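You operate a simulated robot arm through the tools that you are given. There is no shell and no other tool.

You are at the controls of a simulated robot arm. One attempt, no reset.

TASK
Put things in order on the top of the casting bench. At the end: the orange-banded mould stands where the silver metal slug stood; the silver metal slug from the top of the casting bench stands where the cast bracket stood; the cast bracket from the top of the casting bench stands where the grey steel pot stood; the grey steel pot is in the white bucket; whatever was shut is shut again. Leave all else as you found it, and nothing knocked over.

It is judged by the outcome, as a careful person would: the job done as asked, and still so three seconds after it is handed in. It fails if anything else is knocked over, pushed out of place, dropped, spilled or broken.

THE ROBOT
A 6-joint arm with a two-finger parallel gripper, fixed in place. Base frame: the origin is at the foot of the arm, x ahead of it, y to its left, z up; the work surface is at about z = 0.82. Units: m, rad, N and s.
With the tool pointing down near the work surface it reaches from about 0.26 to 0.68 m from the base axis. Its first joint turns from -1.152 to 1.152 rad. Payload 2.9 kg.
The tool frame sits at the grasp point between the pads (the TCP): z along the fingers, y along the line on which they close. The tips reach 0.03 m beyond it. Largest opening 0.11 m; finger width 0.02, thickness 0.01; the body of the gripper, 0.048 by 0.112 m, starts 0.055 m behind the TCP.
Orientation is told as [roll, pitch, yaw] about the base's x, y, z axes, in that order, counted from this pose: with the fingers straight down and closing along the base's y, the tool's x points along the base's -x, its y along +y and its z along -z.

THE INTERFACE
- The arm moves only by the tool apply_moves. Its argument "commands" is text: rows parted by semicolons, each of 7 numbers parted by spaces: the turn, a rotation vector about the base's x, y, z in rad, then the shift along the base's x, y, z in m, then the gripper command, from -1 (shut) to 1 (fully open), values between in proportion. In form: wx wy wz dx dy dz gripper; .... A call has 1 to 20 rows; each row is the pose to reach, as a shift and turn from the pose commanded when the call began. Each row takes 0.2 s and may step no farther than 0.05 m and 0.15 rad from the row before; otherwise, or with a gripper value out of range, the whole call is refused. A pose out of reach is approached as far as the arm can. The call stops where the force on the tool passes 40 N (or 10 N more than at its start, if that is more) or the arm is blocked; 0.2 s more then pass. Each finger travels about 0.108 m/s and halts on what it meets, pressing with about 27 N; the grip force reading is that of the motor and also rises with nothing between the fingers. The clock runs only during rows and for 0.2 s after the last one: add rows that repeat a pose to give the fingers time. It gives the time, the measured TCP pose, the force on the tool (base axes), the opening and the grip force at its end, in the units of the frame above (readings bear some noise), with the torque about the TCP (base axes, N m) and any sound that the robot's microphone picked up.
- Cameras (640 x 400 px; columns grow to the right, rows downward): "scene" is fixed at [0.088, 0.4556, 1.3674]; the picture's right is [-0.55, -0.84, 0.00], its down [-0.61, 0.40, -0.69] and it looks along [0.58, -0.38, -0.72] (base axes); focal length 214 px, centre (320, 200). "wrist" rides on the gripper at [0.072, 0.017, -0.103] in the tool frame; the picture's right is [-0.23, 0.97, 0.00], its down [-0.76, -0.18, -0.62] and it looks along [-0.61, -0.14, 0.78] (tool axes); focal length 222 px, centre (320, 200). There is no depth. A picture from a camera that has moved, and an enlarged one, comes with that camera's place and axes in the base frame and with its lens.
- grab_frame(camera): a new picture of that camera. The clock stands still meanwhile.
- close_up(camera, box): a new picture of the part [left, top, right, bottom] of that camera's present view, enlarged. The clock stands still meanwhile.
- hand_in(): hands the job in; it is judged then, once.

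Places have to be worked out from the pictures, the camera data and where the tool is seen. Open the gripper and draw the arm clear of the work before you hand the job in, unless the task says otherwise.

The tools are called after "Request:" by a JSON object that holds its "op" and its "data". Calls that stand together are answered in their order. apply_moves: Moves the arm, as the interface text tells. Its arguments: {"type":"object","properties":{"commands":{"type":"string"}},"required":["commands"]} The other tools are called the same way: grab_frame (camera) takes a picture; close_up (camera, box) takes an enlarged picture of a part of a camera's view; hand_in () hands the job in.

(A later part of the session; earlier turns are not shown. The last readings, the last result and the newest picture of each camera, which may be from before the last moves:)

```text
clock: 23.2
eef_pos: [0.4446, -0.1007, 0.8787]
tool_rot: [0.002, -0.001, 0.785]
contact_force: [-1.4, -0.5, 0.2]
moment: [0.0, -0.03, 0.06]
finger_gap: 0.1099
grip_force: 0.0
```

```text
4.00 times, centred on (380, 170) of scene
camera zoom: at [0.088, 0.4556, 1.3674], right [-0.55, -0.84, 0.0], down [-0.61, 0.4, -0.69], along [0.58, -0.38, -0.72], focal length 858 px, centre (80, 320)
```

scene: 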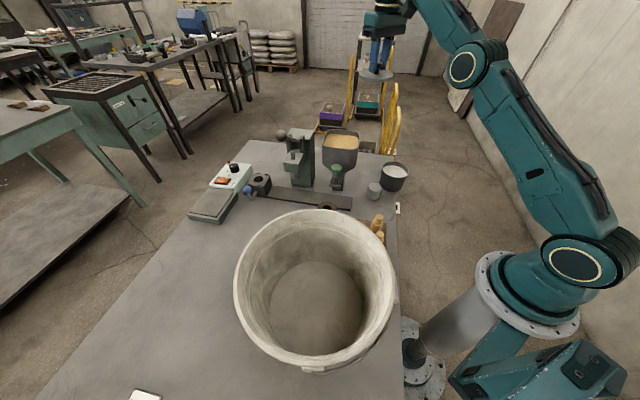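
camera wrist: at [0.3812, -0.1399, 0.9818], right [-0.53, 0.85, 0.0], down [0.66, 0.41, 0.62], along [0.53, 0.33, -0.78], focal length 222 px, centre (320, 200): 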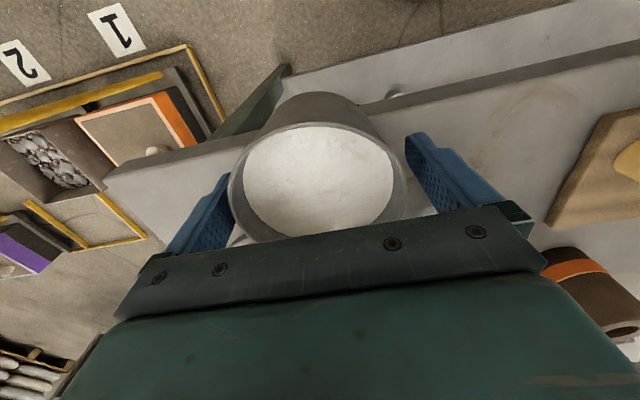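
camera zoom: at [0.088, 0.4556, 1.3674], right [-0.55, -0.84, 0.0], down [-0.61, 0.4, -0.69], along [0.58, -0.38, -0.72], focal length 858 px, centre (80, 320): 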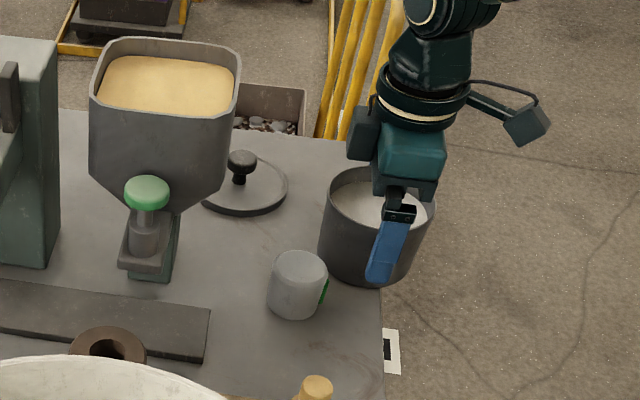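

The pads straddle the rim evenly with no contact. I'll close gradually so neither finger shoves the pot.

Request:
{"op": "apply_moves", "data": {"commands": "0 0 0 0 0 0 0.82; 0 0 0 0 0 0 0.75; 0 0 0 0 0 0 0.71; 0 0 0 0 0 0 0.68; 0 0 0 0 0 0 0.64; 0 0 0 0 0 0 0.5; 0 0 0 0 0 0 0; 0 0 0 0 0 0 -1; 0 0 0 0 0 0 -1"}}

Request:
{"op": "grab_frame", "data": {"camera": "wrist"}}

Request:
{"op": "close_up", "data": {"camera": "scene", "box": [330, 120, 430, 220]}}

```text
clock: 25.2
eef_pos: [0.4439, -0.1002, 0.8794]
tool_rot: [0.0, 0.0, 0.785]
contact_force: [1.3, -1.1, 2.1]
moment: [-0.01, -0.05, -0.04]
finger_gap: 0.093
grip_force: 27.2
```

```text
taken
camera wrist: at [0.3813, -0.14, 0.9822], right [-0.53, 0.85, 0.0], down [0.66, 0.41, 0.62], along [0.53, 0.33, -0.78], focal length 222 px, centre (320, 200)
```

wrist: 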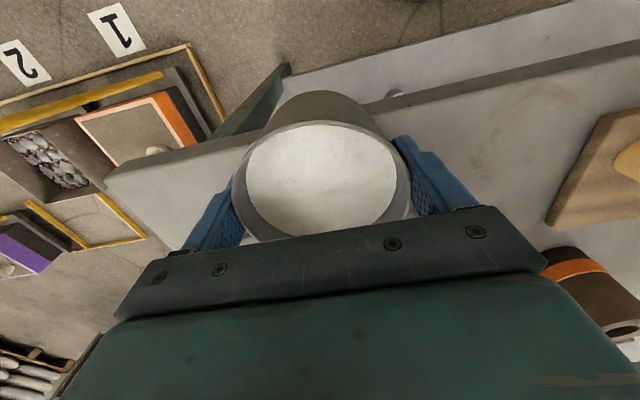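

```text
4.00 times, centred on (380, 170) of scene
camera zoom: at [0.088, 0.4556, 1.3674], right [-0.55, -0.84, 0.0], down [-0.61, 0.4, -0.69], along [0.58, -0.38, -0.72], focal length 858 px, centre (80, 320)
```

zoom: 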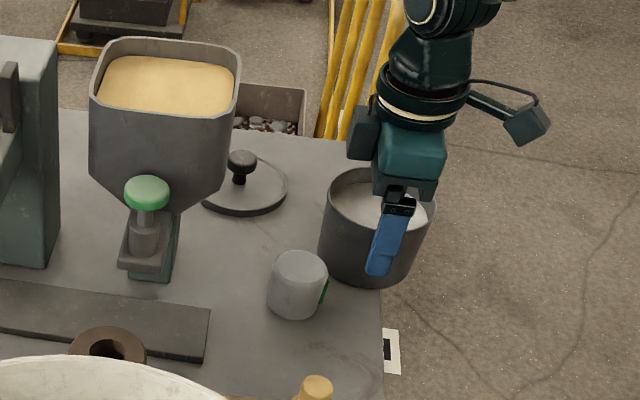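

Gripped at gap 0.093 m. I'll lift a little and check the pot comes up level and firmly.

Request:
{"op": "apply_moves", "data": {"commands": "0 0 0 0 0 0.005 -1; 0 0 0 0 0 0.01 -1; 0 0 0 0 0 0.02 -1; 0 0 0 0 0 0.03 -1; 0 0 0 0 0 0.03 -1"}}

Request:
{"op": "grab_frame", "data": {"camera": "wrist"}}

Request:
{"op": "close_up", "data": {"camera": "scene", "box": [330, 120, 430, 220]}}

```text
clock: 26.4
eef_pos: [0.443, -0.1012, 0.9089]
tool_rot: [0.001, 0.001, 0.786]
contact_force: [0.2, -0.4, -3.9]
moment: [0.03, 0.01, 0.0]
finger_gap: 0.093
grip_force: 26.6
```

```text
taken
camera wrist: at [0.381, -0.1408, 1.0116], right [-0.53, 0.85, 0.0], down [0.67, 0.41, 0.62], along [0.53, 0.33, -0.78], focal length 222 px, centre (320, 200)
```

wrist: 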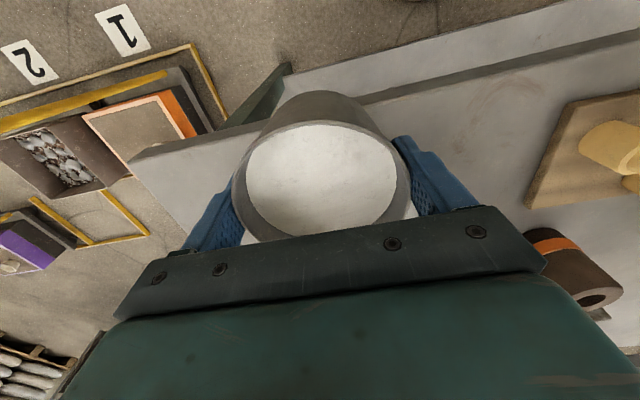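

```text
4.00 times, centred on (380, 170) of scene
camera zoom: at [0.0881, 0.4556, 1.3674], right [-0.55, -0.84, 0.0], down [-0.61, 0.4, -0.69], along [0.58, -0.38, -0.72], focal length 858 px, centre (80, 320)
```

zoom: 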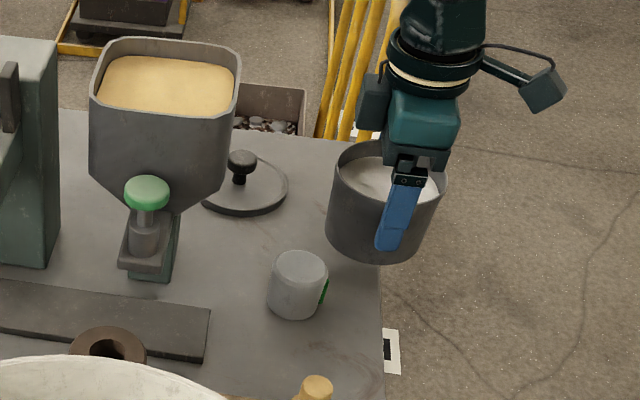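

The pot hangs level (3.9 N, gap steady). I'll raise it smoothly to clear the bucket rim, well inside the arm's reach.

Request:
{"op": "apply_moves", "data": {"commands": "0 0 0 -0.005 0.005 0.025 -1; 0 0 0 -0.01 0.01 0.055 -1; 0 0 0 -0.015 0.015 0.085 -1; 0 0 0 -0.02 0.02 0.115 -1; 0 0 0 -0.025 0.025 0.145 -1; 0 0 0 -0.03 0.03 0.175 -1; 0 0 0 -0.035 0.035 0.195 -1; 0 0 0 -0.035 0.035 0.2 -1; 0 0 0 -0.035 0.035 0.2 -1"}}

Request:
{"op": "grab_frame", "data": {"camera": "scene"}}

```text
clock: 28.4
eef_pos: [0.4089, -0.0649, 1.1102]
tool_rot: [0.001, 0.0, 0.785]
contact_force: [0.6, 0.0, -3.1]
moment: [0.01, 0.02, -0.03]
finger_gap: 0.0928
grip_force: 27.0
```

```text
taken
```

scene: 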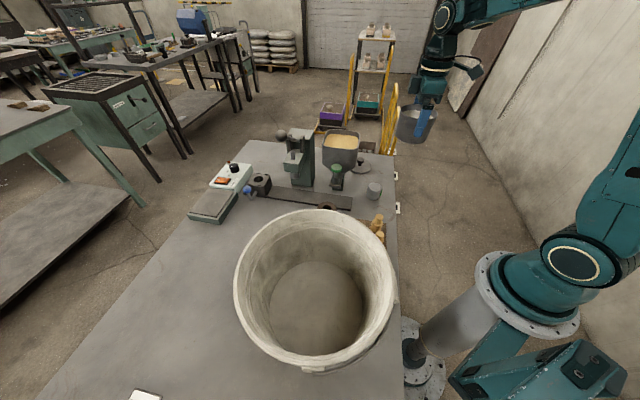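

Refined bucket estimate: centre (0.238, 0.369), rim z≈1.0, radius ~0.144. I'll carry the pot over it at a gentle pace, pot bottom ~5–7 cm above the rim.

Request:
{"op": "apply_moves", "data": {"commands": "0 0 0 -0.012 0.031 0.003 -1; 0 0 0 -0.024 0.062 0.006 -1; 0 0 0 -0.036 0.093 0.01 -1; 0 0 0 -0.049 0.124 0.015 -1; 0 0 0 -0.061 0.155 0.02 -1; 0 0 0 -0.073 0.186 0.02 -1; 0 0 0 -0.085 0.217 0.02 -1; 0 0 0 -0.098 0.248 0.02 -1; 0 0 0 -0.11 0.279 0.02 -1; 0 0 0 -0.122 0.31 0.02 -1; 0 0 0 -0.134 0.341 0.02 -1; 0 0 0 -0.147 0.372 0.02 -1; 0 0 0 -0.159 0.403 0.02 -1; 0 0 0 -0.167 0.425 0.02 -1; 0 0 0 -0.171 0.434 0.02 -1; 0 0 0 -0.171 0.434 0.02 -1"}}

Request:
{"op": "grab_frame", "data": {"camera": "wrist"}}

Request:
{"op": "grab_frame", "data": {"camera": "scene"}}

```text
clock: 31.8
eef_pos: [0.2383, 0.3681, 1.129]
tool_rot: [0.002, 0.0, 0.785]
contact_force: [-0.4, 0.2, -4.1]
moment: [0.05, 0.03, 0.0]
finger_gap: 0.0927
grip_force: 27.0
```

```text
taken
camera wrist: at [0.1748, 0.3293, 1.2323], right [-0.53, 0.85, 0.0], down [0.67, 0.41, 0.62], along [0.53, 0.33, -0.78], focal length 222 px, centre (320, 200)
```

wrist: 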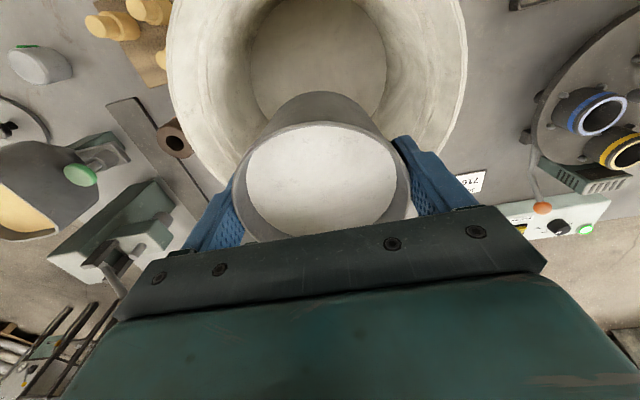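

```text
taken
```

scene: 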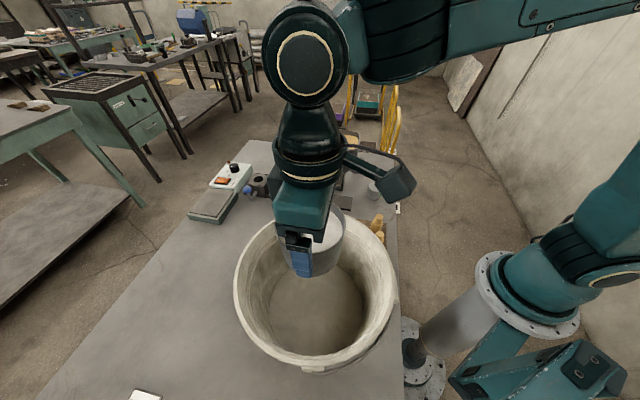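

Pot is above the bucket. I'll enlarge the wrist view to check centring over the bucket floor before lowering.

Request:
{"op": "close_up", "data": {"camera": "wrist", "box": [140, 0, 500, 225]}}

Request:
{"op": "close_up", "data": {"camera": "scene", "box": [220, 190, 420, 390]}}

```text
1.78 times, centred on (320, 112) of wrist
camera zoom: at [0.1748, 0.3293, 1.2323], right [-0.53, 0.85, 0.0], down [0.67, 0.41, 0.62], along [0.53, 0.33, -0.78], focal length 395 px, centre (320, 356)
```

zoom: 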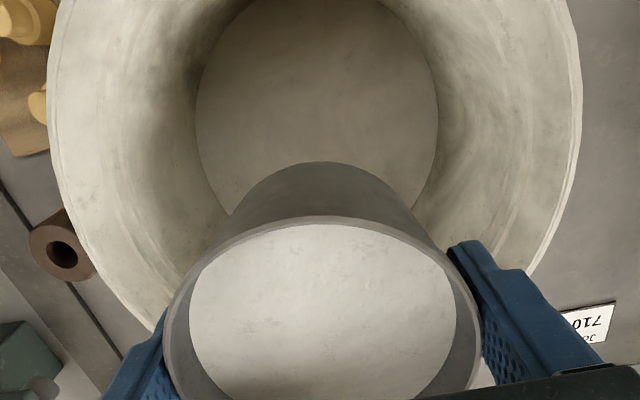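

```text
2.00 times, centred on (320, 290) of scene
camera zoom: at [0.088, 0.4557, 1.3674], right [-0.55, -0.84, 0.0], down [-0.61, 0.4, -0.69], along [0.58, -0.38, -0.72], focal length 429 px, centre (320, 20)
```

zoom: 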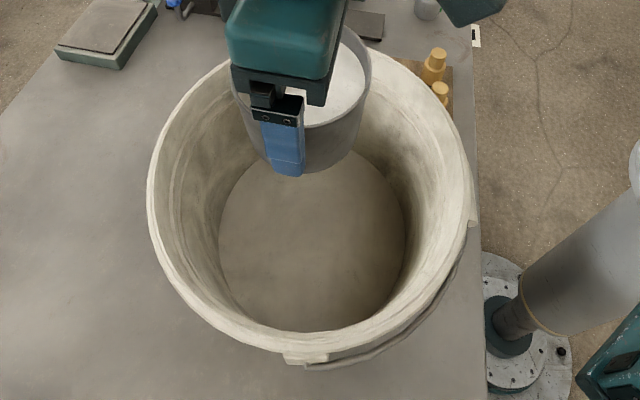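

The bucket floor and rim both centre at (0.238, 0.367), so the pot is well centred. I'll lower it into the bucket, stopping a little above the floor.

Request:
{"op": "apply_moves", "data": {"commands": "0 0 0 0 0 -0.03 -1; 0 0 0 0 0 -0.06 -1; 0 0 0 0 0 -0.09 -1; 0 0 0 0 0 -0.12 -1; 0 0 0 0 0 -0.15 -1; 0 0 0 0 0 -0.18 -1; 0 0 0 0 0 -0.205 -1; 0 0 0 0 0 -0.222 -1; 0 0 0 0 0 -0.222 -1"}}

Request:
{"op": "close_up", "data": {"camera": "scene", "box": [220, 190, 420, 390]}}

Request:
{"op": "grab_frame", "data": {"camera": "wrist"}}

```text
clock: 33.8
eef_pos: [0.2375, 0.3692, 0.9083]
tool_rot: [0.003, 0.0, 0.785]
contact_force: [-0.2, -0.9, -3.1]
moment: [0.02, 0.01, -0.03]
finger_gap: 0.0927
grip_force: 26.9
```

```text
2.00 times, centred on (320, 290) of scene
camera zoom: at [0.088, 0.4557, 1.3674], right [-0.55, -0.84, 0.0], down [-0.61, 0.4, -0.69], along [0.58, -0.38, -0.72], focal length 429 px, centre (320, 20)
```

zoom: 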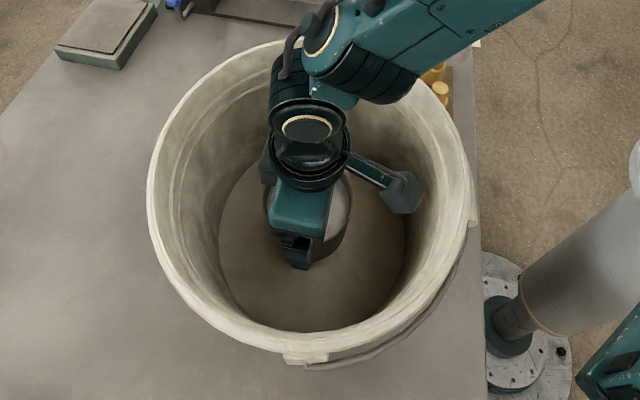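

```text
taken
camera wrist: at [0.1747, 0.329, 1.0111], right [-0.53, 0.85, 0.0], down [0.66, 0.41, 0.62], along [0.53, 0.33, -0.78], focal length 222 px, centre (320, 200)
```

wrist: 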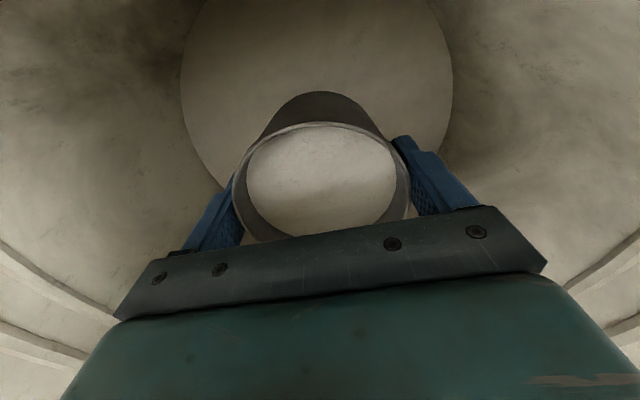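

No contact yet; pot bottom should be about 2 cm above the floor. I'll go down in small steps and watch the vertical force.

Request:
{"op": "apply_moves", "data": {"commands": "0 0 0 0 0 -0.005 -1; 0 0 0 0 0 -0.01 -1; 0 0 0 0 0 -0.013 -1; 0 0 0 0 0 -0.013 -1"}}

```text
clock: 34.8
eef_pos: [0.2366, 0.3668, 0.8939]
tool_rot: [0.002, 0.0, 0.785]
contact_force: [0.8, 0.1, -3.9]
moment: [0.01, 0.01, 0.03]
finger_gap: 0.0928
grip_force: 26.6
```

Still hanging free at z=0.894. Next, 2 mm steps down.

Request:
{"op": "apply_moves", "data": {"commands": "0 0 0 0 0 -0.002 -1; 0 0 0 0 0 -0.004 -1; 0 0 0 0 0 -0.004 -1"}}

```text
clock: 35.6
eef_pos: [0.2367, 0.3699, 0.8893]
tool_rot: [0.003, 0.001, 0.785]
contact_force: [-0.2, 0.2, -3.3]
moment: [0.02, 0.01, -0.01]
finger_gap: 0.093
grip_force: 26.7
```

No contact yet at 0.889; continuing down.

Request:
{"op": "apply_moves", "data": {"commands": "0 0 0 0 0 -0.002 -1; 0 0 0 0 0 -0.004 -1; 0 0 0 0 0 -0.004 -1"}}

```text
clock: 36.4
eef_pos: [0.2364, 0.3686, 0.8866]
tool_rot: [0.002, 0.0, 0.785]
contact_force: [0.8, 0.1, -4.1]
moment: [-0.04, -0.01, -0.01]
finger_gap: 0.0932
grip_force: 26.4
```

Still free at ~0.886; another few millimetres in small steps.

Request:
{"op": "apply_moves", "data": {"commands": "0 0 0 0 0 -0.002 -1; 0 0 0 0 0 -0.0035 -1; 0 0 0 0 0 -0.0035 -1"}}

```text
clock: 37.2
eef_pos: [0.2376, 0.3701, 0.8841]
tool_rot: [0.001, -0.002, 0.787]
contact_force: [-2.7, -2.2, 17.9]
moment: [0.1, -0.13, -0.17]
finger_gap: 0.0929
grip_force: 26.7
```

Contact (18 N up) at z≈0.884: the pot is on the bucket floor. I'll ease up 1 mm, open, and rise straight out.

Request:
{"op": "apply_moves", "data": {"commands": "0 0 0 0 0 0.0015 -1; 0 0 0 0 0 0.0015 0.75; 0 0 0 0 0 0.0015 1; 0 0 0 0 0 0.0015 1; 0 0 0 0 0 0.0015 1; 0 0 0 0 0 0.02 1; 0 0 0 0 0 0.05 1; 0 0 0 0 0 0.085 1; 0 0 0 0 0 0.12 1; 0 0 0 0 0 0.16 1; 0 0 0 0 0 0.2 1; 0 0 0 0 0 0.24 1; 0 0 0 0 0 0.24 1"}}

Request:
{"op": "grab_frame", "data": {"camera": "wrist"}}

Request:
{"op": "close_up", "data": {"camera": "wrist", "box": [140, 0, 500, 225]}}

Request:
{"op": "close_up", "data": {"camera": "scene", "box": [220, 190, 420, 390]}}

```text
clock: 40.0
eef_pos: [0.2378, 0.369, 1.1234]
tool_rot: [0.002, 0.0, 0.786]
contact_force: [1.0, 0.5, -0.1]
moment: [0.02, 0.01, 0.01]
finger_gap: 0.1099
grip_force: 0.1
```

```text
taken
camera wrist: at [0.1755, 0.3298, 1.2255], right [-0.53, 0.85, 0.0], down [0.66, 0.41, 0.62], along [0.53, 0.33, -0.78], focal length 222 px, centre (320, 200)
```

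wrist: 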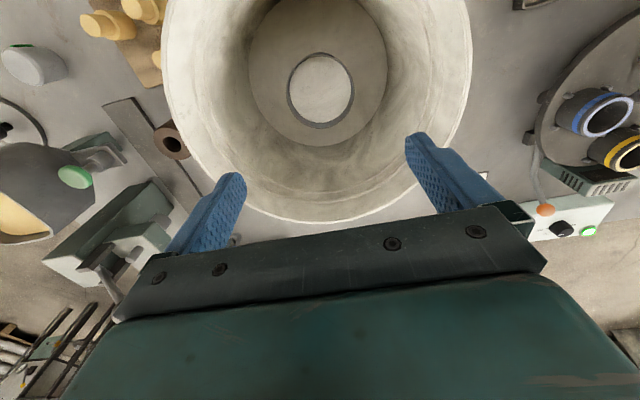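

```text
1.78 times, centred on (320, 112) of wrist
camera zoom: at [0.1755, 0.3298, 1.2255], right [-0.53, 0.85, 0.0], down [0.66, 0.41, 0.62], along [0.53, 0.33, -0.78], focal length 395 px, centre (320, 356)
```

zoom: 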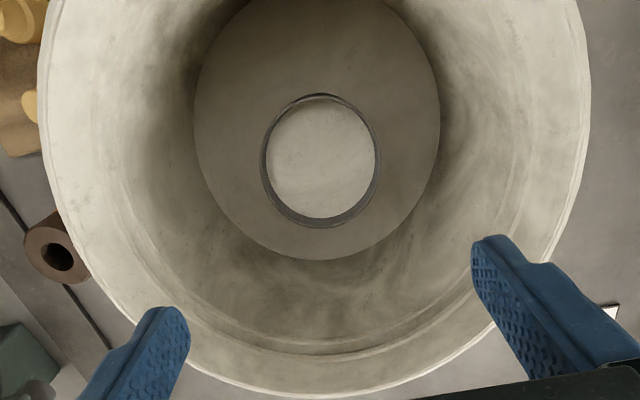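

```text
2.00 times, centred on (320, 290) of scene
camera zoom: at [0.088, 0.4556, 1.3674], right [-0.55, -0.84, 0.0], down [-0.61, 0.4, -0.69], along [0.58, -0.38, -0.72], focal length 429 px, centre (320, 20)
```

zoom: 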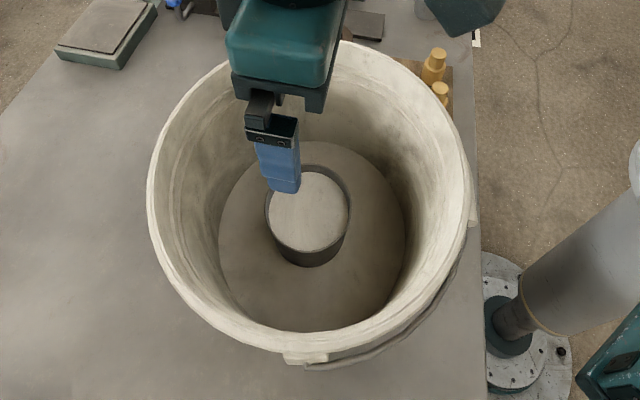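

The pot stands upright in the middle of the bucket, at (0.237, 0.368). Now I go back for its lid at (0.594, -0.071), staying above the hopper and turning the tool back to yaw 0.

Request:
{"op": "apply_moves", "data": {"commands": "0 0 -0.05 0.02 -0.025 0 1; 0 0 -0.1 0.045 -0.055 0 0.8; 0 0 -0.15 0.07 -0.086 0 0.6; 0 0 -0.2 0.095 -0.117 0 0.4; 0 0 -0.25 0.12 -0.148 0 0.2; 0 0 -0.3 0.145 -0.179 0 0.2; 0 0 -0.35 0.17 -0.21 0 0.2; 0 0 -0.4 0.195 -0.241 0 0.2; 0 0 -0.46 0.22 -0.272 0 0.2; 0 0 -0.52 0.245 -0.303 0 0.2; 0 0 -0.58 0.27 -0.334 -0.005 0.2; 0 0 -0.64 0.295 -0.365 -0.015 0.2; 0 0 -0.7 0.32 -0.396 -0.025 0.2; 0 0 -0.75 0.34 -0.42 -0.035 0.2; 0 0 -0.785 0.356 -0.44 -0.045 0.2; 0 0 -0.785 0.356 -0.44 -0.06 0.2; 0 0 -0.785 0.356 -0.44 -0.06 0.2"}}

Request:
{"op": "grab_frame", "data": {"camera": "wrist"}}

Request:
{"op": "close_up", "data": {"camera": "wrist", "box": [240, 20, 420, 160]}}

```text
clock: 43.6
eef_pos: [0.5929, -0.0723, 1.0627]
tool_rot: [0.003, -0.001, -0.001]
contact_force: [0.4, 0.2, 0.6]
moment: [-0.02, 0.05, 0.0]
finger_gap: 0.0661
grip_force: 0.0
```

```text
taken
camera wrist: at [0.5204, -0.0555, 1.1665], right [0.23, 0.97, 0.0], down [0.76, -0.18, 0.62], along [0.61, -0.14, -0.78], focal length 222 px, centre (320, 200)
```

wrist: 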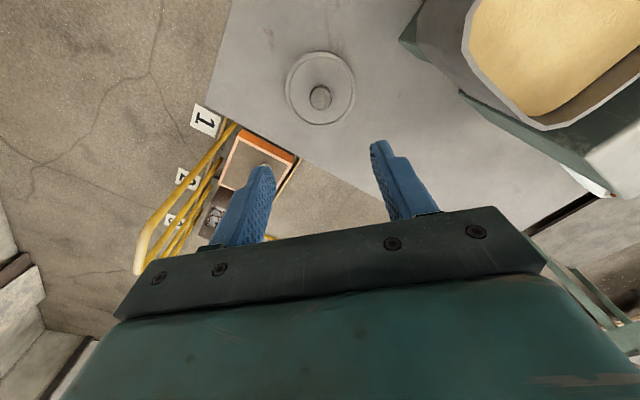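

```text
2.86 times, centred on (330, 90) of wrist
camera zoom: at [0.5204, -0.0555, 1.1665], right [0.23, 0.97, 0.0], down [0.76, -0.18, 0.62], along [0.61, -0.14, -0.78], focal length 635 px, centre (291, 514)
```

zoom: 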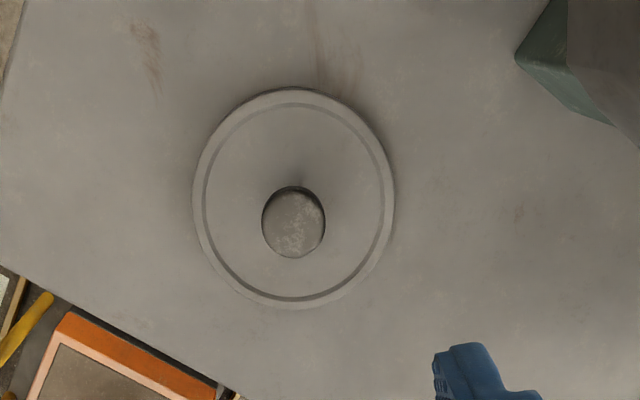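

The lid's knob is at (0.596, -0.0725), 3 mm ahead of the tool. I'll descend onto it to the same grip height as before (z≈0.866).

Request:
{"op": "apply_moves", "data": {"commands": "0 0 0 0.001 0 -0.04 0.2; 0 0 0 0.002 0 -0.08 0.2; 0 0 0 0.003 0 -0.12 0.2; 0 0 0 0.003 0 -0.155 0.2; 0 0 0 0.003 0 -0.18 0.2; 0 0 0 0.003 0 -0.195 0.2; 0 0 0 0.003 0 -0.195 0.2"}}

Request:
{"op": "grab_frame", "data": {"camera": "wrist"}}

```text
clock: 45.2
eef_pos: [0.5959, -0.0713, 0.8653]
tool_rot: [0.001, -0.001, -0.001]
contact_force: [-0.5, -0.4, 0.0]
moment: [-0.03, -0.01, 0.02]
finger_gap: 0.0664
grip_force: 0.0
```

```text
taken
camera wrist: at [0.5238, -0.055, 0.9693], right [0.23, 0.97, 0.0], down [0.76, -0.18, 0.62], along [0.61, -0.14, -0.78], focal length 222 px, centre (320, 200)
```

wrist: 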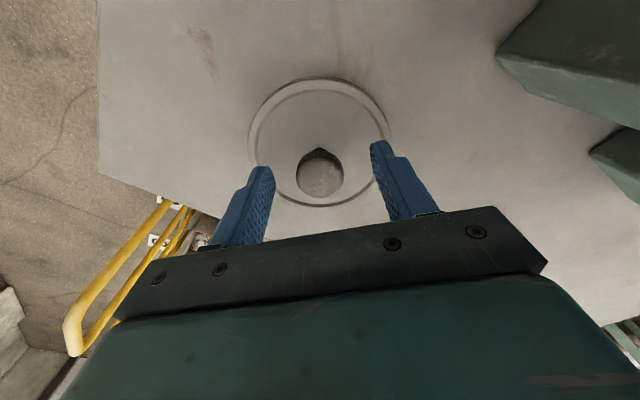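

The knob sits centred between the fingers. I'll close on it and lift gently.

Request:
{"op": "apply_moves", "data": {"commands": "0 0 0 0 0 0 -0.2; 0 0 0 0 0 0 -0.6; 0 0 0 0 0 0 -1; 0 0 0 0 0 0 -1; 0 0 0 0 0 0.01 -1; 0 0 0 0 0 0.03 -1; 0 0 0 0 0 0.06 -1; 0 0 0 0 0 0.09 -1; 0 0 0 0 0 0.09 -1"}}

Request:
{"op": "grab_frame", "data": {"camera": "wrist"}}

Request:
{"op": "close_up", "data": {"camera": "scene", "box": [310, 90, 420, 200]}}

```text
clock: 47.2
eef_pos: [0.5978, -0.0722, 0.9564]
tool_rot: [0.002, 0.001, -0.001]
contact_force: [0.4, 0.7, -0.4]
moment: [-0.02, 0.03, -0.03]
finger_gap: 0.0283
grip_force: 26.6
```

```text
taken
camera wrist: at [0.5251, -0.0552, 1.0602], right [0.23, 0.97, 0.0], down [0.76, -0.18, 0.62], along [0.61, -0.14, -0.78], focal length 222 px, centre (320, 200)
```

wrist: 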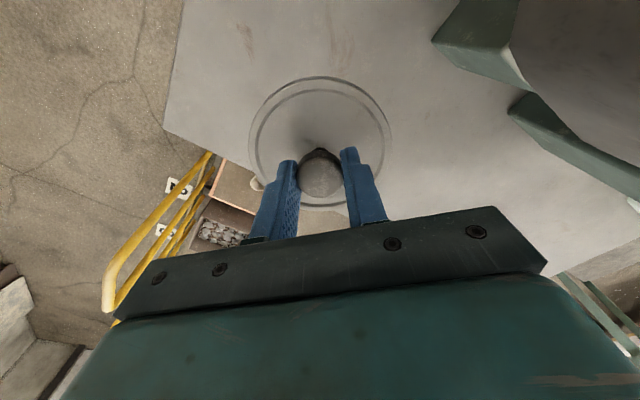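

```text
3.64 times, centred on (365, 145) of scene
camera zoom: at [0.088, 0.4556, 1.3674], right [-0.55, -0.84, 0.0], down [-0.61, 0.4, -0.69], along [0.58, -0.38, -0.72], focal length 780 px, centre (156, 400)
```

zoom: 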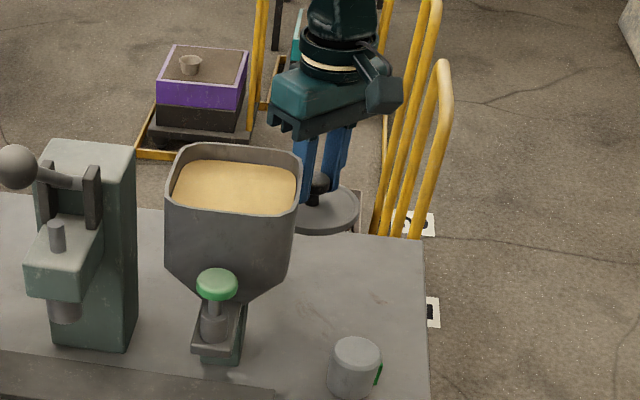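

The lid is held, centred under the tool. I'll rise to z≈1.10 (below the reach limit) and carry it back to the bucket at a gentle pace.

Request:
{"op": "apply_moves", "data": {"commands": "0 0 0 -0.003 0 0.035 -1; 0 0 0 -0.008 0 0.07 -1; 0 0 0 -0.015 0 0.105 -1; 0 0 0 -0.022 0.004 0.135 -1; 0 0 0 -0.03 0.012 0.145 -1; 0 0 0 -0.03 0.012 0.145 -1"}}

Request:
{"op": "apply_moves", "data": {"commands": "0 0 0.045 -0.018 0.025 0 -1; 0 0 0.09 -0.038 0.05 0 -1; 0 0 0.135 -0.058 0.075 0 -1; 0 0 0.18 -0.078 0.1 0.005 -1; 0 0 0.225 -0.098 0.125 0.01 -1; 0 0 0.27 -0.118 0.15 0.01 -1; 0 0 0.315 -0.138 0.175 0.01 -1; 0 0 0.36 -0.158 0.2 0.01 -1; 0 0 0.405 -0.178 0.225 0.01 -1; 0 0 0.45 -0.198 0.25 0.01 -1; 0 0 0.495 -0.218 0.275 0.01 -1; 0 0 0.54 -0.238 0.3 0.01 -1; 0 0 0.585 -0.258 0.325 0.01 -1; 0 0 0.63 -0.278 0.35 0.01 -1; 0 0 0.675 -0.298 0.375 0.01 -1; 0 0 0.72 -0.314 0.4 0.01 -1; 0 0 0.765 -0.325 0.42 0.01 -1; 0 0 0.785 -0.33 0.429 0.01 -1; 0 0 0.785 -0.33 0.429 0.01 -1"}}

Request:
{"op": "grab_frame", "data": {"camera": "wrist"}}

Request:
{"op": "close_up", "data": {"camera": "scene", "box": [220, 190, 420, 390]}}

```text
clock: 48.6
eef_pos: [0.5645, -0.0584, 1.1023]
tool_rot: [0.001, 0.001, 0.0]
contact_force: [-0.4, 0.1, -0.2]
moment: [0.02, -0.01, 0.04]
finger_gap: 0.0281
grip_force: 27.1
```

```text
clock: 52.6
eef_pos: [0.2364, 0.3692, 1.1135]
tool_rot: [0.003, 0.001, 0.786]
contact_force: [-0.6, 0.5, -1.2]
moment: [0.02, 0.0, 0.0]
finger_gap: 0.0282
grip_force: 26.5
```

```text
taken
camera wrist: at [0.1733, 0.3293, 1.2168], right [-0.53, 0.85, 0.0], down [0.66, 0.41, 0.62], along [0.53, 0.33, -0.78], focal length 222 px, centre (320, 200)
```

wrist: 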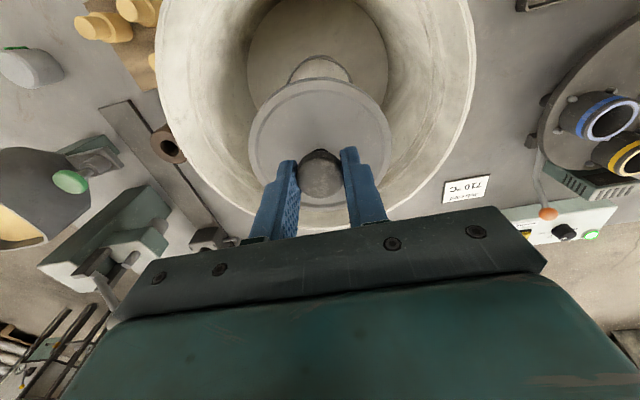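

```text
2.00 times, centred on (320, 290) of scene
camera zoom: at [0.088, 0.4557, 1.3674], right [-0.55, -0.84, 0.0], down [-0.61, 0.4, -0.69], along [0.58, -0.38, -0.72], focal length 429 px, centre (320, 20)
```

zoom: 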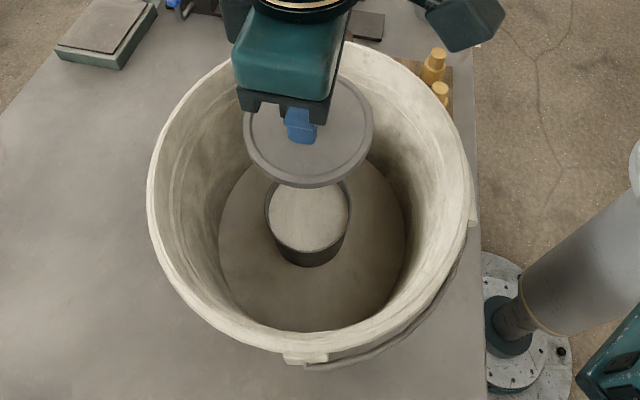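

The lid is over the pot within ~2 mm. I'll lower it to just above the expected seat (TCP ≈0.937), then go by small steps.

Request:
{"op": "apply_moves", "data": {"commands": "0 0 0 0.0005 0 -0.03 -1; 0 0 0 0.0005 0 -0.06 -1; 0 0 0 0.0005 0 -0.09 -1; 0 0 0 0.0005 0 -0.12 -1; 0 0 0 0.0005 0 -0.145 -1; 0 0 0 0.0005 0 -0.162 -1; 0 0 0 0.0005 0 -0.162 -1"}}

Request:
{"op": "grab_frame", "data": {"camera": "wrist"}}

Request:
{"op": "close_up", "data": {"camera": "scene", "box": [260, 210, 380, 330]}}

```text
clock: 54.2
eef_pos: [0.2364, 0.3693, 0.9506]
tool_rot: [0.001, 0.001, 0.785]
contact_force: [-0.5, -0.2, -1.5]
moment: [0.0, 0.02, 0.01]
finger_gap: 0.0281
grip_force: 27.1
```

```text
taken
camera wrist: at [0.1733, 0.3301, 1.0535], right [-0.53, 0.85, 0.0], down [0.66, 0.41, 0.62], along [0.53, 0.33, -0.78], focal length 222 px, centre (320, 200)
```

wrist: 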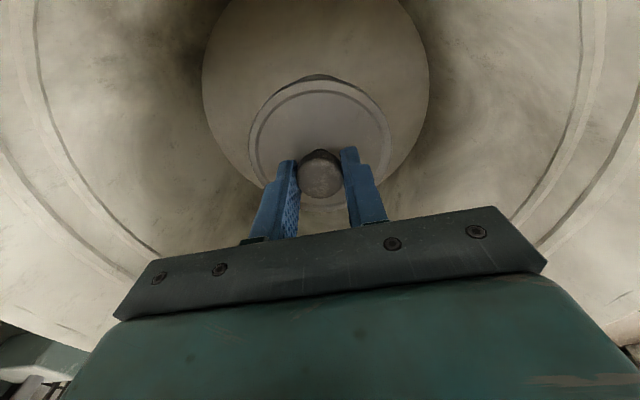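

```text
3.33 times, centred on (320, 270) of scene
camera zoom: at [0.088, 0.4556, 1.3674], right [-0.55, -0.84, 0.0], down [-0.61, 0.4, -0.69], along [0.58, -0.38, -0.72], focal length 715 px, centre (320, -33)
```

zoom: 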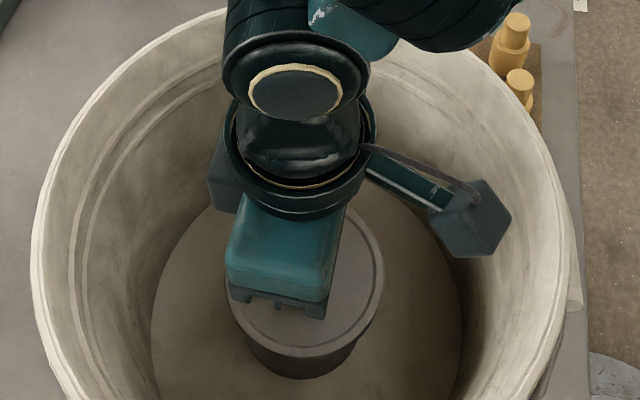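

I'll enlarge the wrist view to check the lid against the pot below it.

Request:
{"op": "close_up", "data": {"camera": "wrist", "box": [230, 55, 410, 215]}}

Request:
{"op": "close_up", "data": {"camera": "scene", "box": [290, 250, 350, 330]}}

```text
2.50 times, centred on (320, 135) of wrist
camera zoom: at [0.1733, 0.3301, 1.0535], right [-0.53, 0.85, 0.0], down [0.66, 0.41, 0.62], along [0.53, 0.33, -0.78], focal length 555 px, centre (320, 362)
```

zoom: 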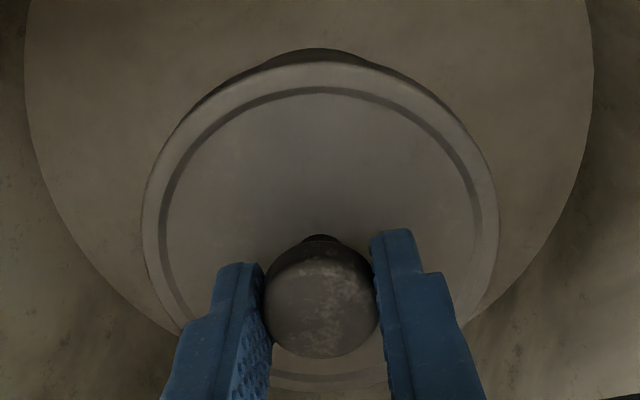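

```text
5.00 times, centred on (320, 290) of scene
camera zoom: at [0.088, 0.4556, 1.3674], right [-0.55, -0.84, 0.0], down [-0.61, 0.4, -0.69], along [0.58, -0.38, -0.72], focal length 1072 px, centre (320, -250)
```

zoom: 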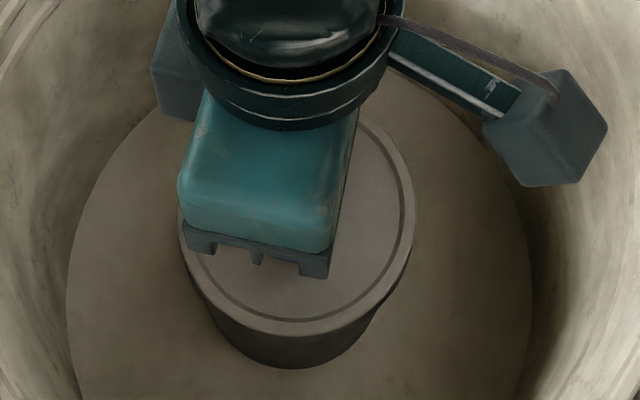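

Lid and pot look concentric in both views. Lowering in small steps to find the seat.

Request:
{"op": "apply_moves", "data": {"commands": "0 0 0 0 0 -0.004 -1; 0 0 0 0 0 -0.008 -1; 0 0 0 0 0 -0.01 -1; 0 0 0 0 0 -0.01 -1"}}

```text
clock: 55.2
eef_pos: [0.2376, 0.3698, 0.9417]
tool_rot: [0.002, -0.001, 0.785]
contact_force: [-6.3, -3.1, 26.4]
moment: [0.07, -0.01, 0.01]
finger_gap: 0.0283
grip_force: 27.2
```

Contact (26 N) at z=0.9417, about 4–5 mm higher than I expect the seated height. I'll look closely before doing anything more.

Request:
{"op": "close_up", "data": {"camera": "wrist", "box": [230, 55, 410, 215]}}

Request:
{"op": "close_up", "data": {"camera": "scene", "box": [290, 250, 350, 330]}}

```text
2.50 times, centred on (320, 135) of wrist
camera zoom: at [0.174, 0.3299, 1.0452], right [-0.53, 0.85, 0.0], down [0.66, 0.41, 0.62], along [0.53, 0.33, -0.78], focal length 555 px, centre (320, 362)
```

zoom: 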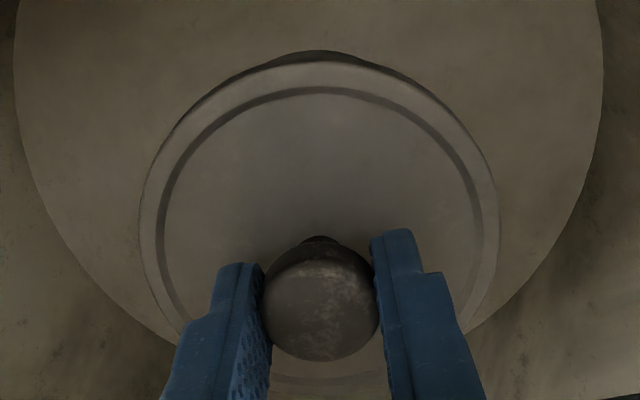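

```text
5.00 times, centred on (320, 290) of scene
camera zoom: at [0.0877, 0.4553, 1.3676], right [-0.55, -0.84, 0.0], down [-0.61, 0.4, -0.69], along [0.58, -0.38, -0.72], focal length 1072 px, centre (320, -250)
```

zoom: 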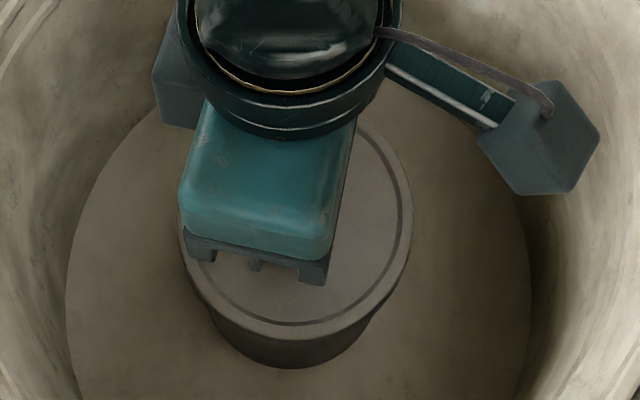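

Working through the perspective more exactly, the pot's centre is about 5 mm further along the tool's forward direction (toward (0.85, 0.53)) than the lid, so the lid is resting on the rim unseated. I'll lift 6 mm, shift by (+0.0042, +0.0026) and lower again.

Request:
{"op": "apply_moves", "data": {"commands": "0 0 0 0 0 0.004 -1; 0 0 0 0.002 0.0013 0.006 -1; 0 0 0 0.0042 0.0026 0.006 -1; 0 0 0 0.0042 0.0026 0.006 -1"}}

Request:
{"op": "close_up", "data": {"camera": "wrist", "box": [230, 55, 410, 215]}}

Request:
{"op": "close_up", "data": {"camera": "scene", "box": [290, 250, 350, 330]}}

```text
clock: 56.2
eef_pos: [0.2424, 0.3711, 0.9453]
tool_rot: [-0.001, 0.002, 0.785]
contact_force: [-0.5, 0.1, -0.8]
moment: [0.02, 0.0, 0.0]
finger_gap: 0.0284
grip_force: 26.5
```

```text
2.50 times, centred on (320, 135) of wrist
camera zoom: at [0.1787, 0.3323, 1.0499], right [-0.53, 0.85, 0.0], down [0.67, 0.41, 0.62], along [0.53, 0.33, -0.78], focal length 555 px, centre (320, 362)
```

zoom: 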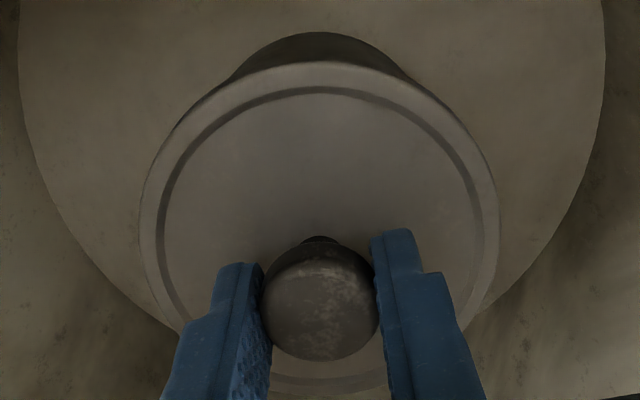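

```text
5.00 times, centred on (320, 290) of scene
camera zoom: at [0.088, 0.4556, 1.3674], right [-0.55, -0.84, 0.0], down [-0.61, 0.4, -0.69], along [0.58, -0.38, -0.72], focal length 1072 px, centre (320, -250)
```

zoom: 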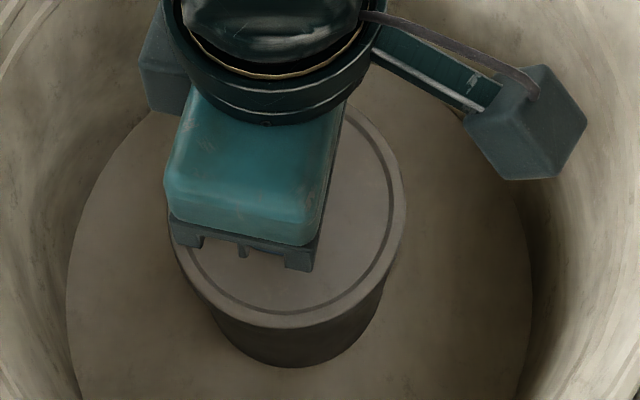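

Comparing the visible strip of pot body with the closed view from the first grip, the lid is now ~2 mm too far forward (it was ~3 mm too far back before). I'll shift back 2.3 mm and lower slowly to see whether it drops into its seat.

Request:
{"op": "apply_moves", "data": {"commands": "0 0 0 -0.002 -0.0012 0 -1; 0 0 0 -0.002 -0.0012 -0.003 -1; 0 0 0 -0.002 -0.0012 -0.005 -1; 0 0 0 -0.002 -0.0012 -0.0065 -1; 0 0 0 -0.002 -0.0012 -0.0065 -1"}}

Request:
{"op": "close_up", "data": {"camera": "wrist", "box": [230, 55, 410, 215]}}

```text
clock: 57.4
eef_pos: [0.2396, 0.3709, 0.94]
tool_rot: [0.0, 0.0, 0.785]
contact_force: [-0.5, 1.0, 6.7]
moment: [-0.31, 0.06, -0.03]
finger_gap: 0.0281
grip_force: 26.9
```

```text
2.50 times, centred on (320, 135) of wrist
camera zoom: at [0.1764, 0.3312, 1.0434], right [-0.53, 0.85, 0.0], down [0.66, 0.41, 0.62], along [0.53, 0.33, -0.78], focal length 555 px, centre (320, 362)
```

zoom: 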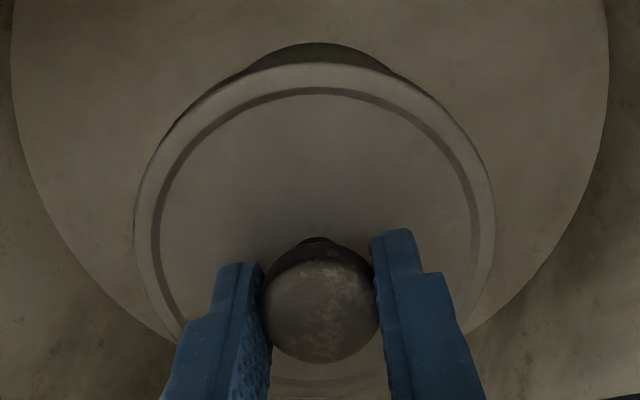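

It touches on one side: the moment puts the contact at the -y side of the rim, so the lid must go slightly toward +y. I'll lift 2 mm, shift +1.5 mm in y and lower again.

Request:
{"op": "apply_moves", "data": {"commands": "0 0 0 0 0 0.002 -1; 0 0 0 0.0003 0.0015 0.002 -1; 0 0 0 0.0003 0.0015 0 -1; 0 0 0 0.0003 0.0015 -0.001 -1; 0 0 0 0.0003 0.0015 -0.001 -1"}}

```text
clock: 58.6
eef_pos: [0.2392, 0.3727, 0.9397]
tool_rot: [0.001, 0.0, 0.785]
contact_force: [-3.0, -0.2, 8.6]
moment: [-0.41, 0.23, -0.07]
finger_gap: 0.0283
grip_force: 26.6
```

Contact is still on the rear (-x,-y) side with little force. I'll nudge another 1 mm forward/left and press down slightly to see if it drops to the seat height 0.937.

Request:
{"op": "apply_moves", "data": {"commands": "0 0 0 0 0 0.001 -1; 0 0 0 0.0008 0.001 0.001 -1; 0 0 0 0.0008 0.001 -0.0005 -1; 0 0 0 0.0008 0.001 -0.0015 -1; 0 0 0 0.0008 0.001 -0.0015 -1"}}

Request:
{"op": "close_up", "data": {"camera": "wrist", "box": [230, 55, 410, 215]}}

Request:
{"op": "close_up", "data": {"camera": "scene", "box": [290, 250, 350, 330]}}

```text
clock: 59.8
eef_pos: [0.2405, 0.3734, 0.938]
tool_rot: [0.002, 0.0, 0.785]
contact_force: [0.3, -2.8, 8.7]
moment: [0.09, 0.27, -0.01]
finger_gap: 0.0283
grip_force: 27.3
```

```text
2.50 times, centred on (320, 135) of wrist
camera zoom: at [0.1773, 0.3336, 1.0409], right [-0.53, 0.85, 0.0], down [0.66, 0.41, 0.62], along [0.53, 0.33, -0.78], focal length 555 px, centre (320, 362)
```

zoom: 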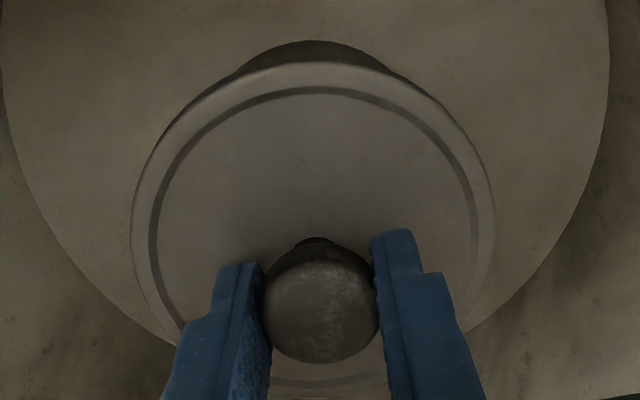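

```text
5.00 times, centred on (320, 290) of scene
camera zoom: at [0.088, 0.4555, 1.3675], right [-0.55, -0.84, 0.0], down [-0.61, 0.4, -0.69], along [0.58, -0.38, -0.72], focal length 1072 px, centre (320, -250)
```

zoom: 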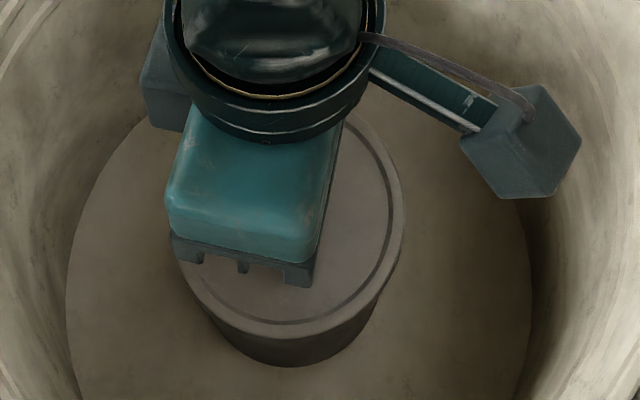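

Now z=0.938, essentially at the seated height, with light force but the lid slightly tilted in the grip. I'll ease the load and open the fingers so it can settle flat, then rise and inspect.

Request:
{"op": "apply_moves", "data": {"commands": "0 0 0 0 0 0.0005 -1; 0 0 0 0 0 0.0005 -0.35; 0 0 0 0 0 0.0005 -0.1; 0 0 0 0 0 0.0005 0.2; 0 0 0 0 0 0.0005 0.2; 0 0 0 0 0 0.03 0.2; 0 0 0 0 0 0.07 0.2; 0 0 0 0 0 0.11 0.2; 0 0 0 0 0 0.15 0.2; 0 0 0 0 0 0.17 0.2; 0 0 0 0 0 0.17 0.2"}}

Request:
{"op": "grab_frame", "data": {"camera": "wrist"}}

Request:
{"op": "close_up", "data": {"camera": "wrist", "box": [240, 20, 400, 140]}}

Request:
{"op": "close_up", "data": {"camera": "scene", "box": [280, 250, 360, 330]}}

```text
clock: 62.2
eef_pos: [0.2387, 0.3736, 1.1067]
tool_rot: [0.002, -0.001, 0.786]
contact_force: [-0.1, -0.2, 0.3]
moment: [-0.01, -0.03, 0.01]
finger_gap: 0.0659
grip_force: 0.0
```

```text
taken
camera wrist: at [0.1767, 0.3339, 1.2105], right [-0.53, 0.85, 0.0], down [0.66, 0.41, 0.62], along [0.53, 0.33, -0.78], focal length 222 px, centre (320, 200)
```

wrist: 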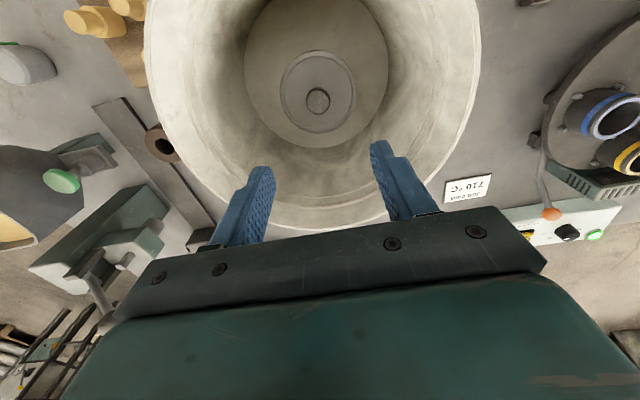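

```text
3.33 times, centred on (320, 80) of wrist
camera zoom: at [0.1767, 0.3339, 1.2105], right [-0.53, 0.85, 0.0], down [0.66, 0.41, 0.62], along [0.53, 0.33, -0.78], focal length 740 px, centre (320, 600)
```

zoom: 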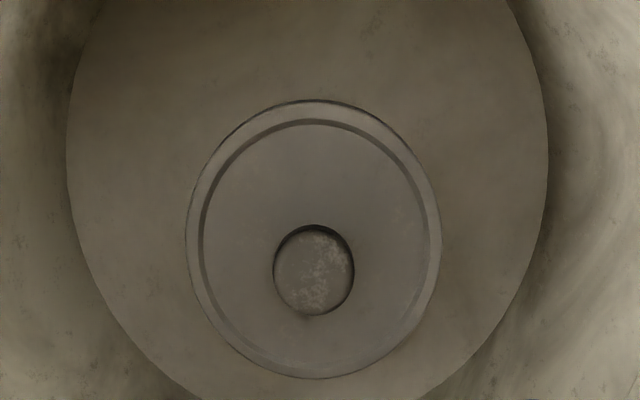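

```text
5.00 times, centred on (320, 290) of scene
camera zoom: at [0.088, 0.4556, 1.3674], right [-0.55, -0.84, 0.0], down [-0.61, 0.4, -0.69], along [0.58, -0.38, -0.72], focal length 1072 px, centre (320, -250)
```

zoom: 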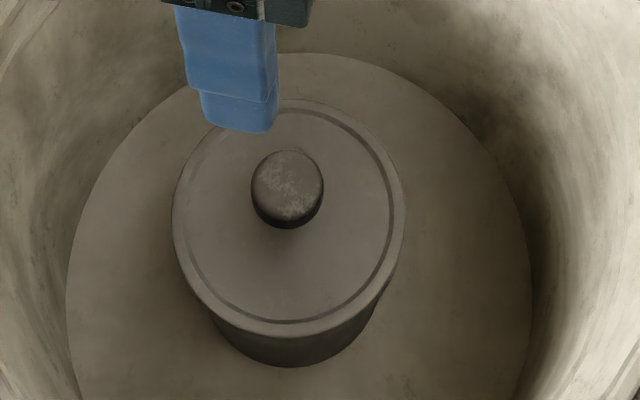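

The lid lies level and concentric with the pot (both near (0.241, 0.371)). To make sure it is fully shut I'll press lightly on the knob with closed fingertips: first align above it and go down to just above.

Request:
{"op": "apply_moves", "data": {"commands": "0 0 0 0.0013 -0.0021 0 -0.4; 0 0 0 0.0013 -0.0021 -0.03 -1; 0 0 0 0.0013 -0.0021 -0.06 -1; 0 0 0 0.0013 -0.0021 -0.09 -1; 0 0 0 0.0013 -0.0021 -0.115 -1; 0 0 0 0.0013 -0.0021 -0.13 -1; 0 0 0 0.0013 -0.0021 -0.138 -1; 0 0 0 0.0013 -0.0021 -0.138 -1"}}

Request:
{"op": "grab_frame", "data": {"camera": "wrist"}}

```text
clock: 64.0
eef_pos: [0.2416, 0.3726, 0.9684]
tool_rot: [0.002, 0.002, 0.785]
contact_force: [-0.2, 0.1, -0.1]
moment: [-0.02, -0.03, 0.04]
finger_gap: 0.0003
grip_force: 27.5
```

```text
taken
camera wrist: at [0.1785, 0.3318, 1.0729], right [-0.53, 0.85, 0.0], down [0.66, 0.41, 0.62], along [0.53, 0.33, -0.78], focal length 222 px, centre (320, 200)
```

wrist: 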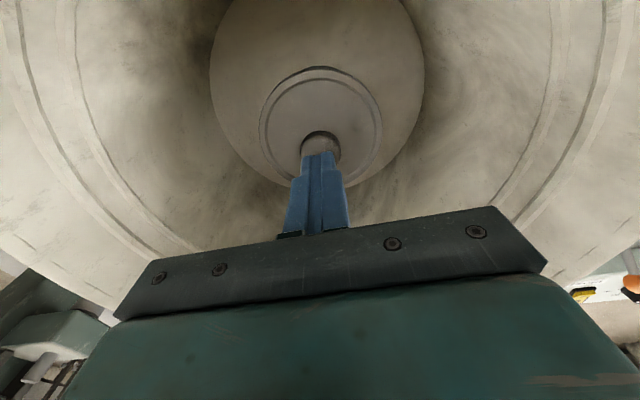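

The closed tips are just above the knob. I'll go down in millimetre steps until a light press registers.

Request:
{"op": "apply_moves", "data": {"commands": "0 0 0 0 0 -0.002 -1; 0 0 0 0 0 -0.004 -1; 0 0 0 0 0 -0.005 -1; 0 0 0 0 0 -0.005 -1"}}

```text
clock: 65.0
eef_pos: [0.2411, 0.3706, 0.9641]
tool_rot: [0.003, 0.0, 0.786]
contact_force: [-0.6, -0.1, 0.7]
moment: [-0.01, 0.02, -0.01]
finger_gap: 0.0001
grip_force: 26.9
```

No contact yet at 0.964; continuing in 1 mm steps.

Request:
{"op": "apply_moves", "data": {"commands": "0 0 0 0 0 -0.0015 -1; 0 0 0 0 0 -0.003 -1; 0 0 0 0 0 -0.003 -1"}}

```text
clock: 65.8
eef_pos: [0.2406, 0.3717, 0.9615]
tool_rot: [0.0, 0.001, 0.786]
contact_force: [0.5, 0.4, 0.5]
moment: [0.0, 0.03, -0.02]
finger_gap: 0.0001
grip_force: 27.6
```

Still no contact at 0.9615 (lid low, which is a good sign). A little further.

Request:
{"op": "apply_moves", "data": {"commands": "0 0 0 0 0 -0.0015 -1; 0 0 0 0 0 -0.003 -1; 0 0 0 0 0 -0.003 -1"}}

```text
clock: 66.6
eef_pos: [0.2417, 0.3708, 0.9596]
tool_rot: [0.002, -0.004, 0.784]
contact_force: [0.5, -5.3, 21.2]
moment: [-0.16, 0.0, -0.01]
finger_gap: 0.0
grip_force: 26.9
heard: snap
```

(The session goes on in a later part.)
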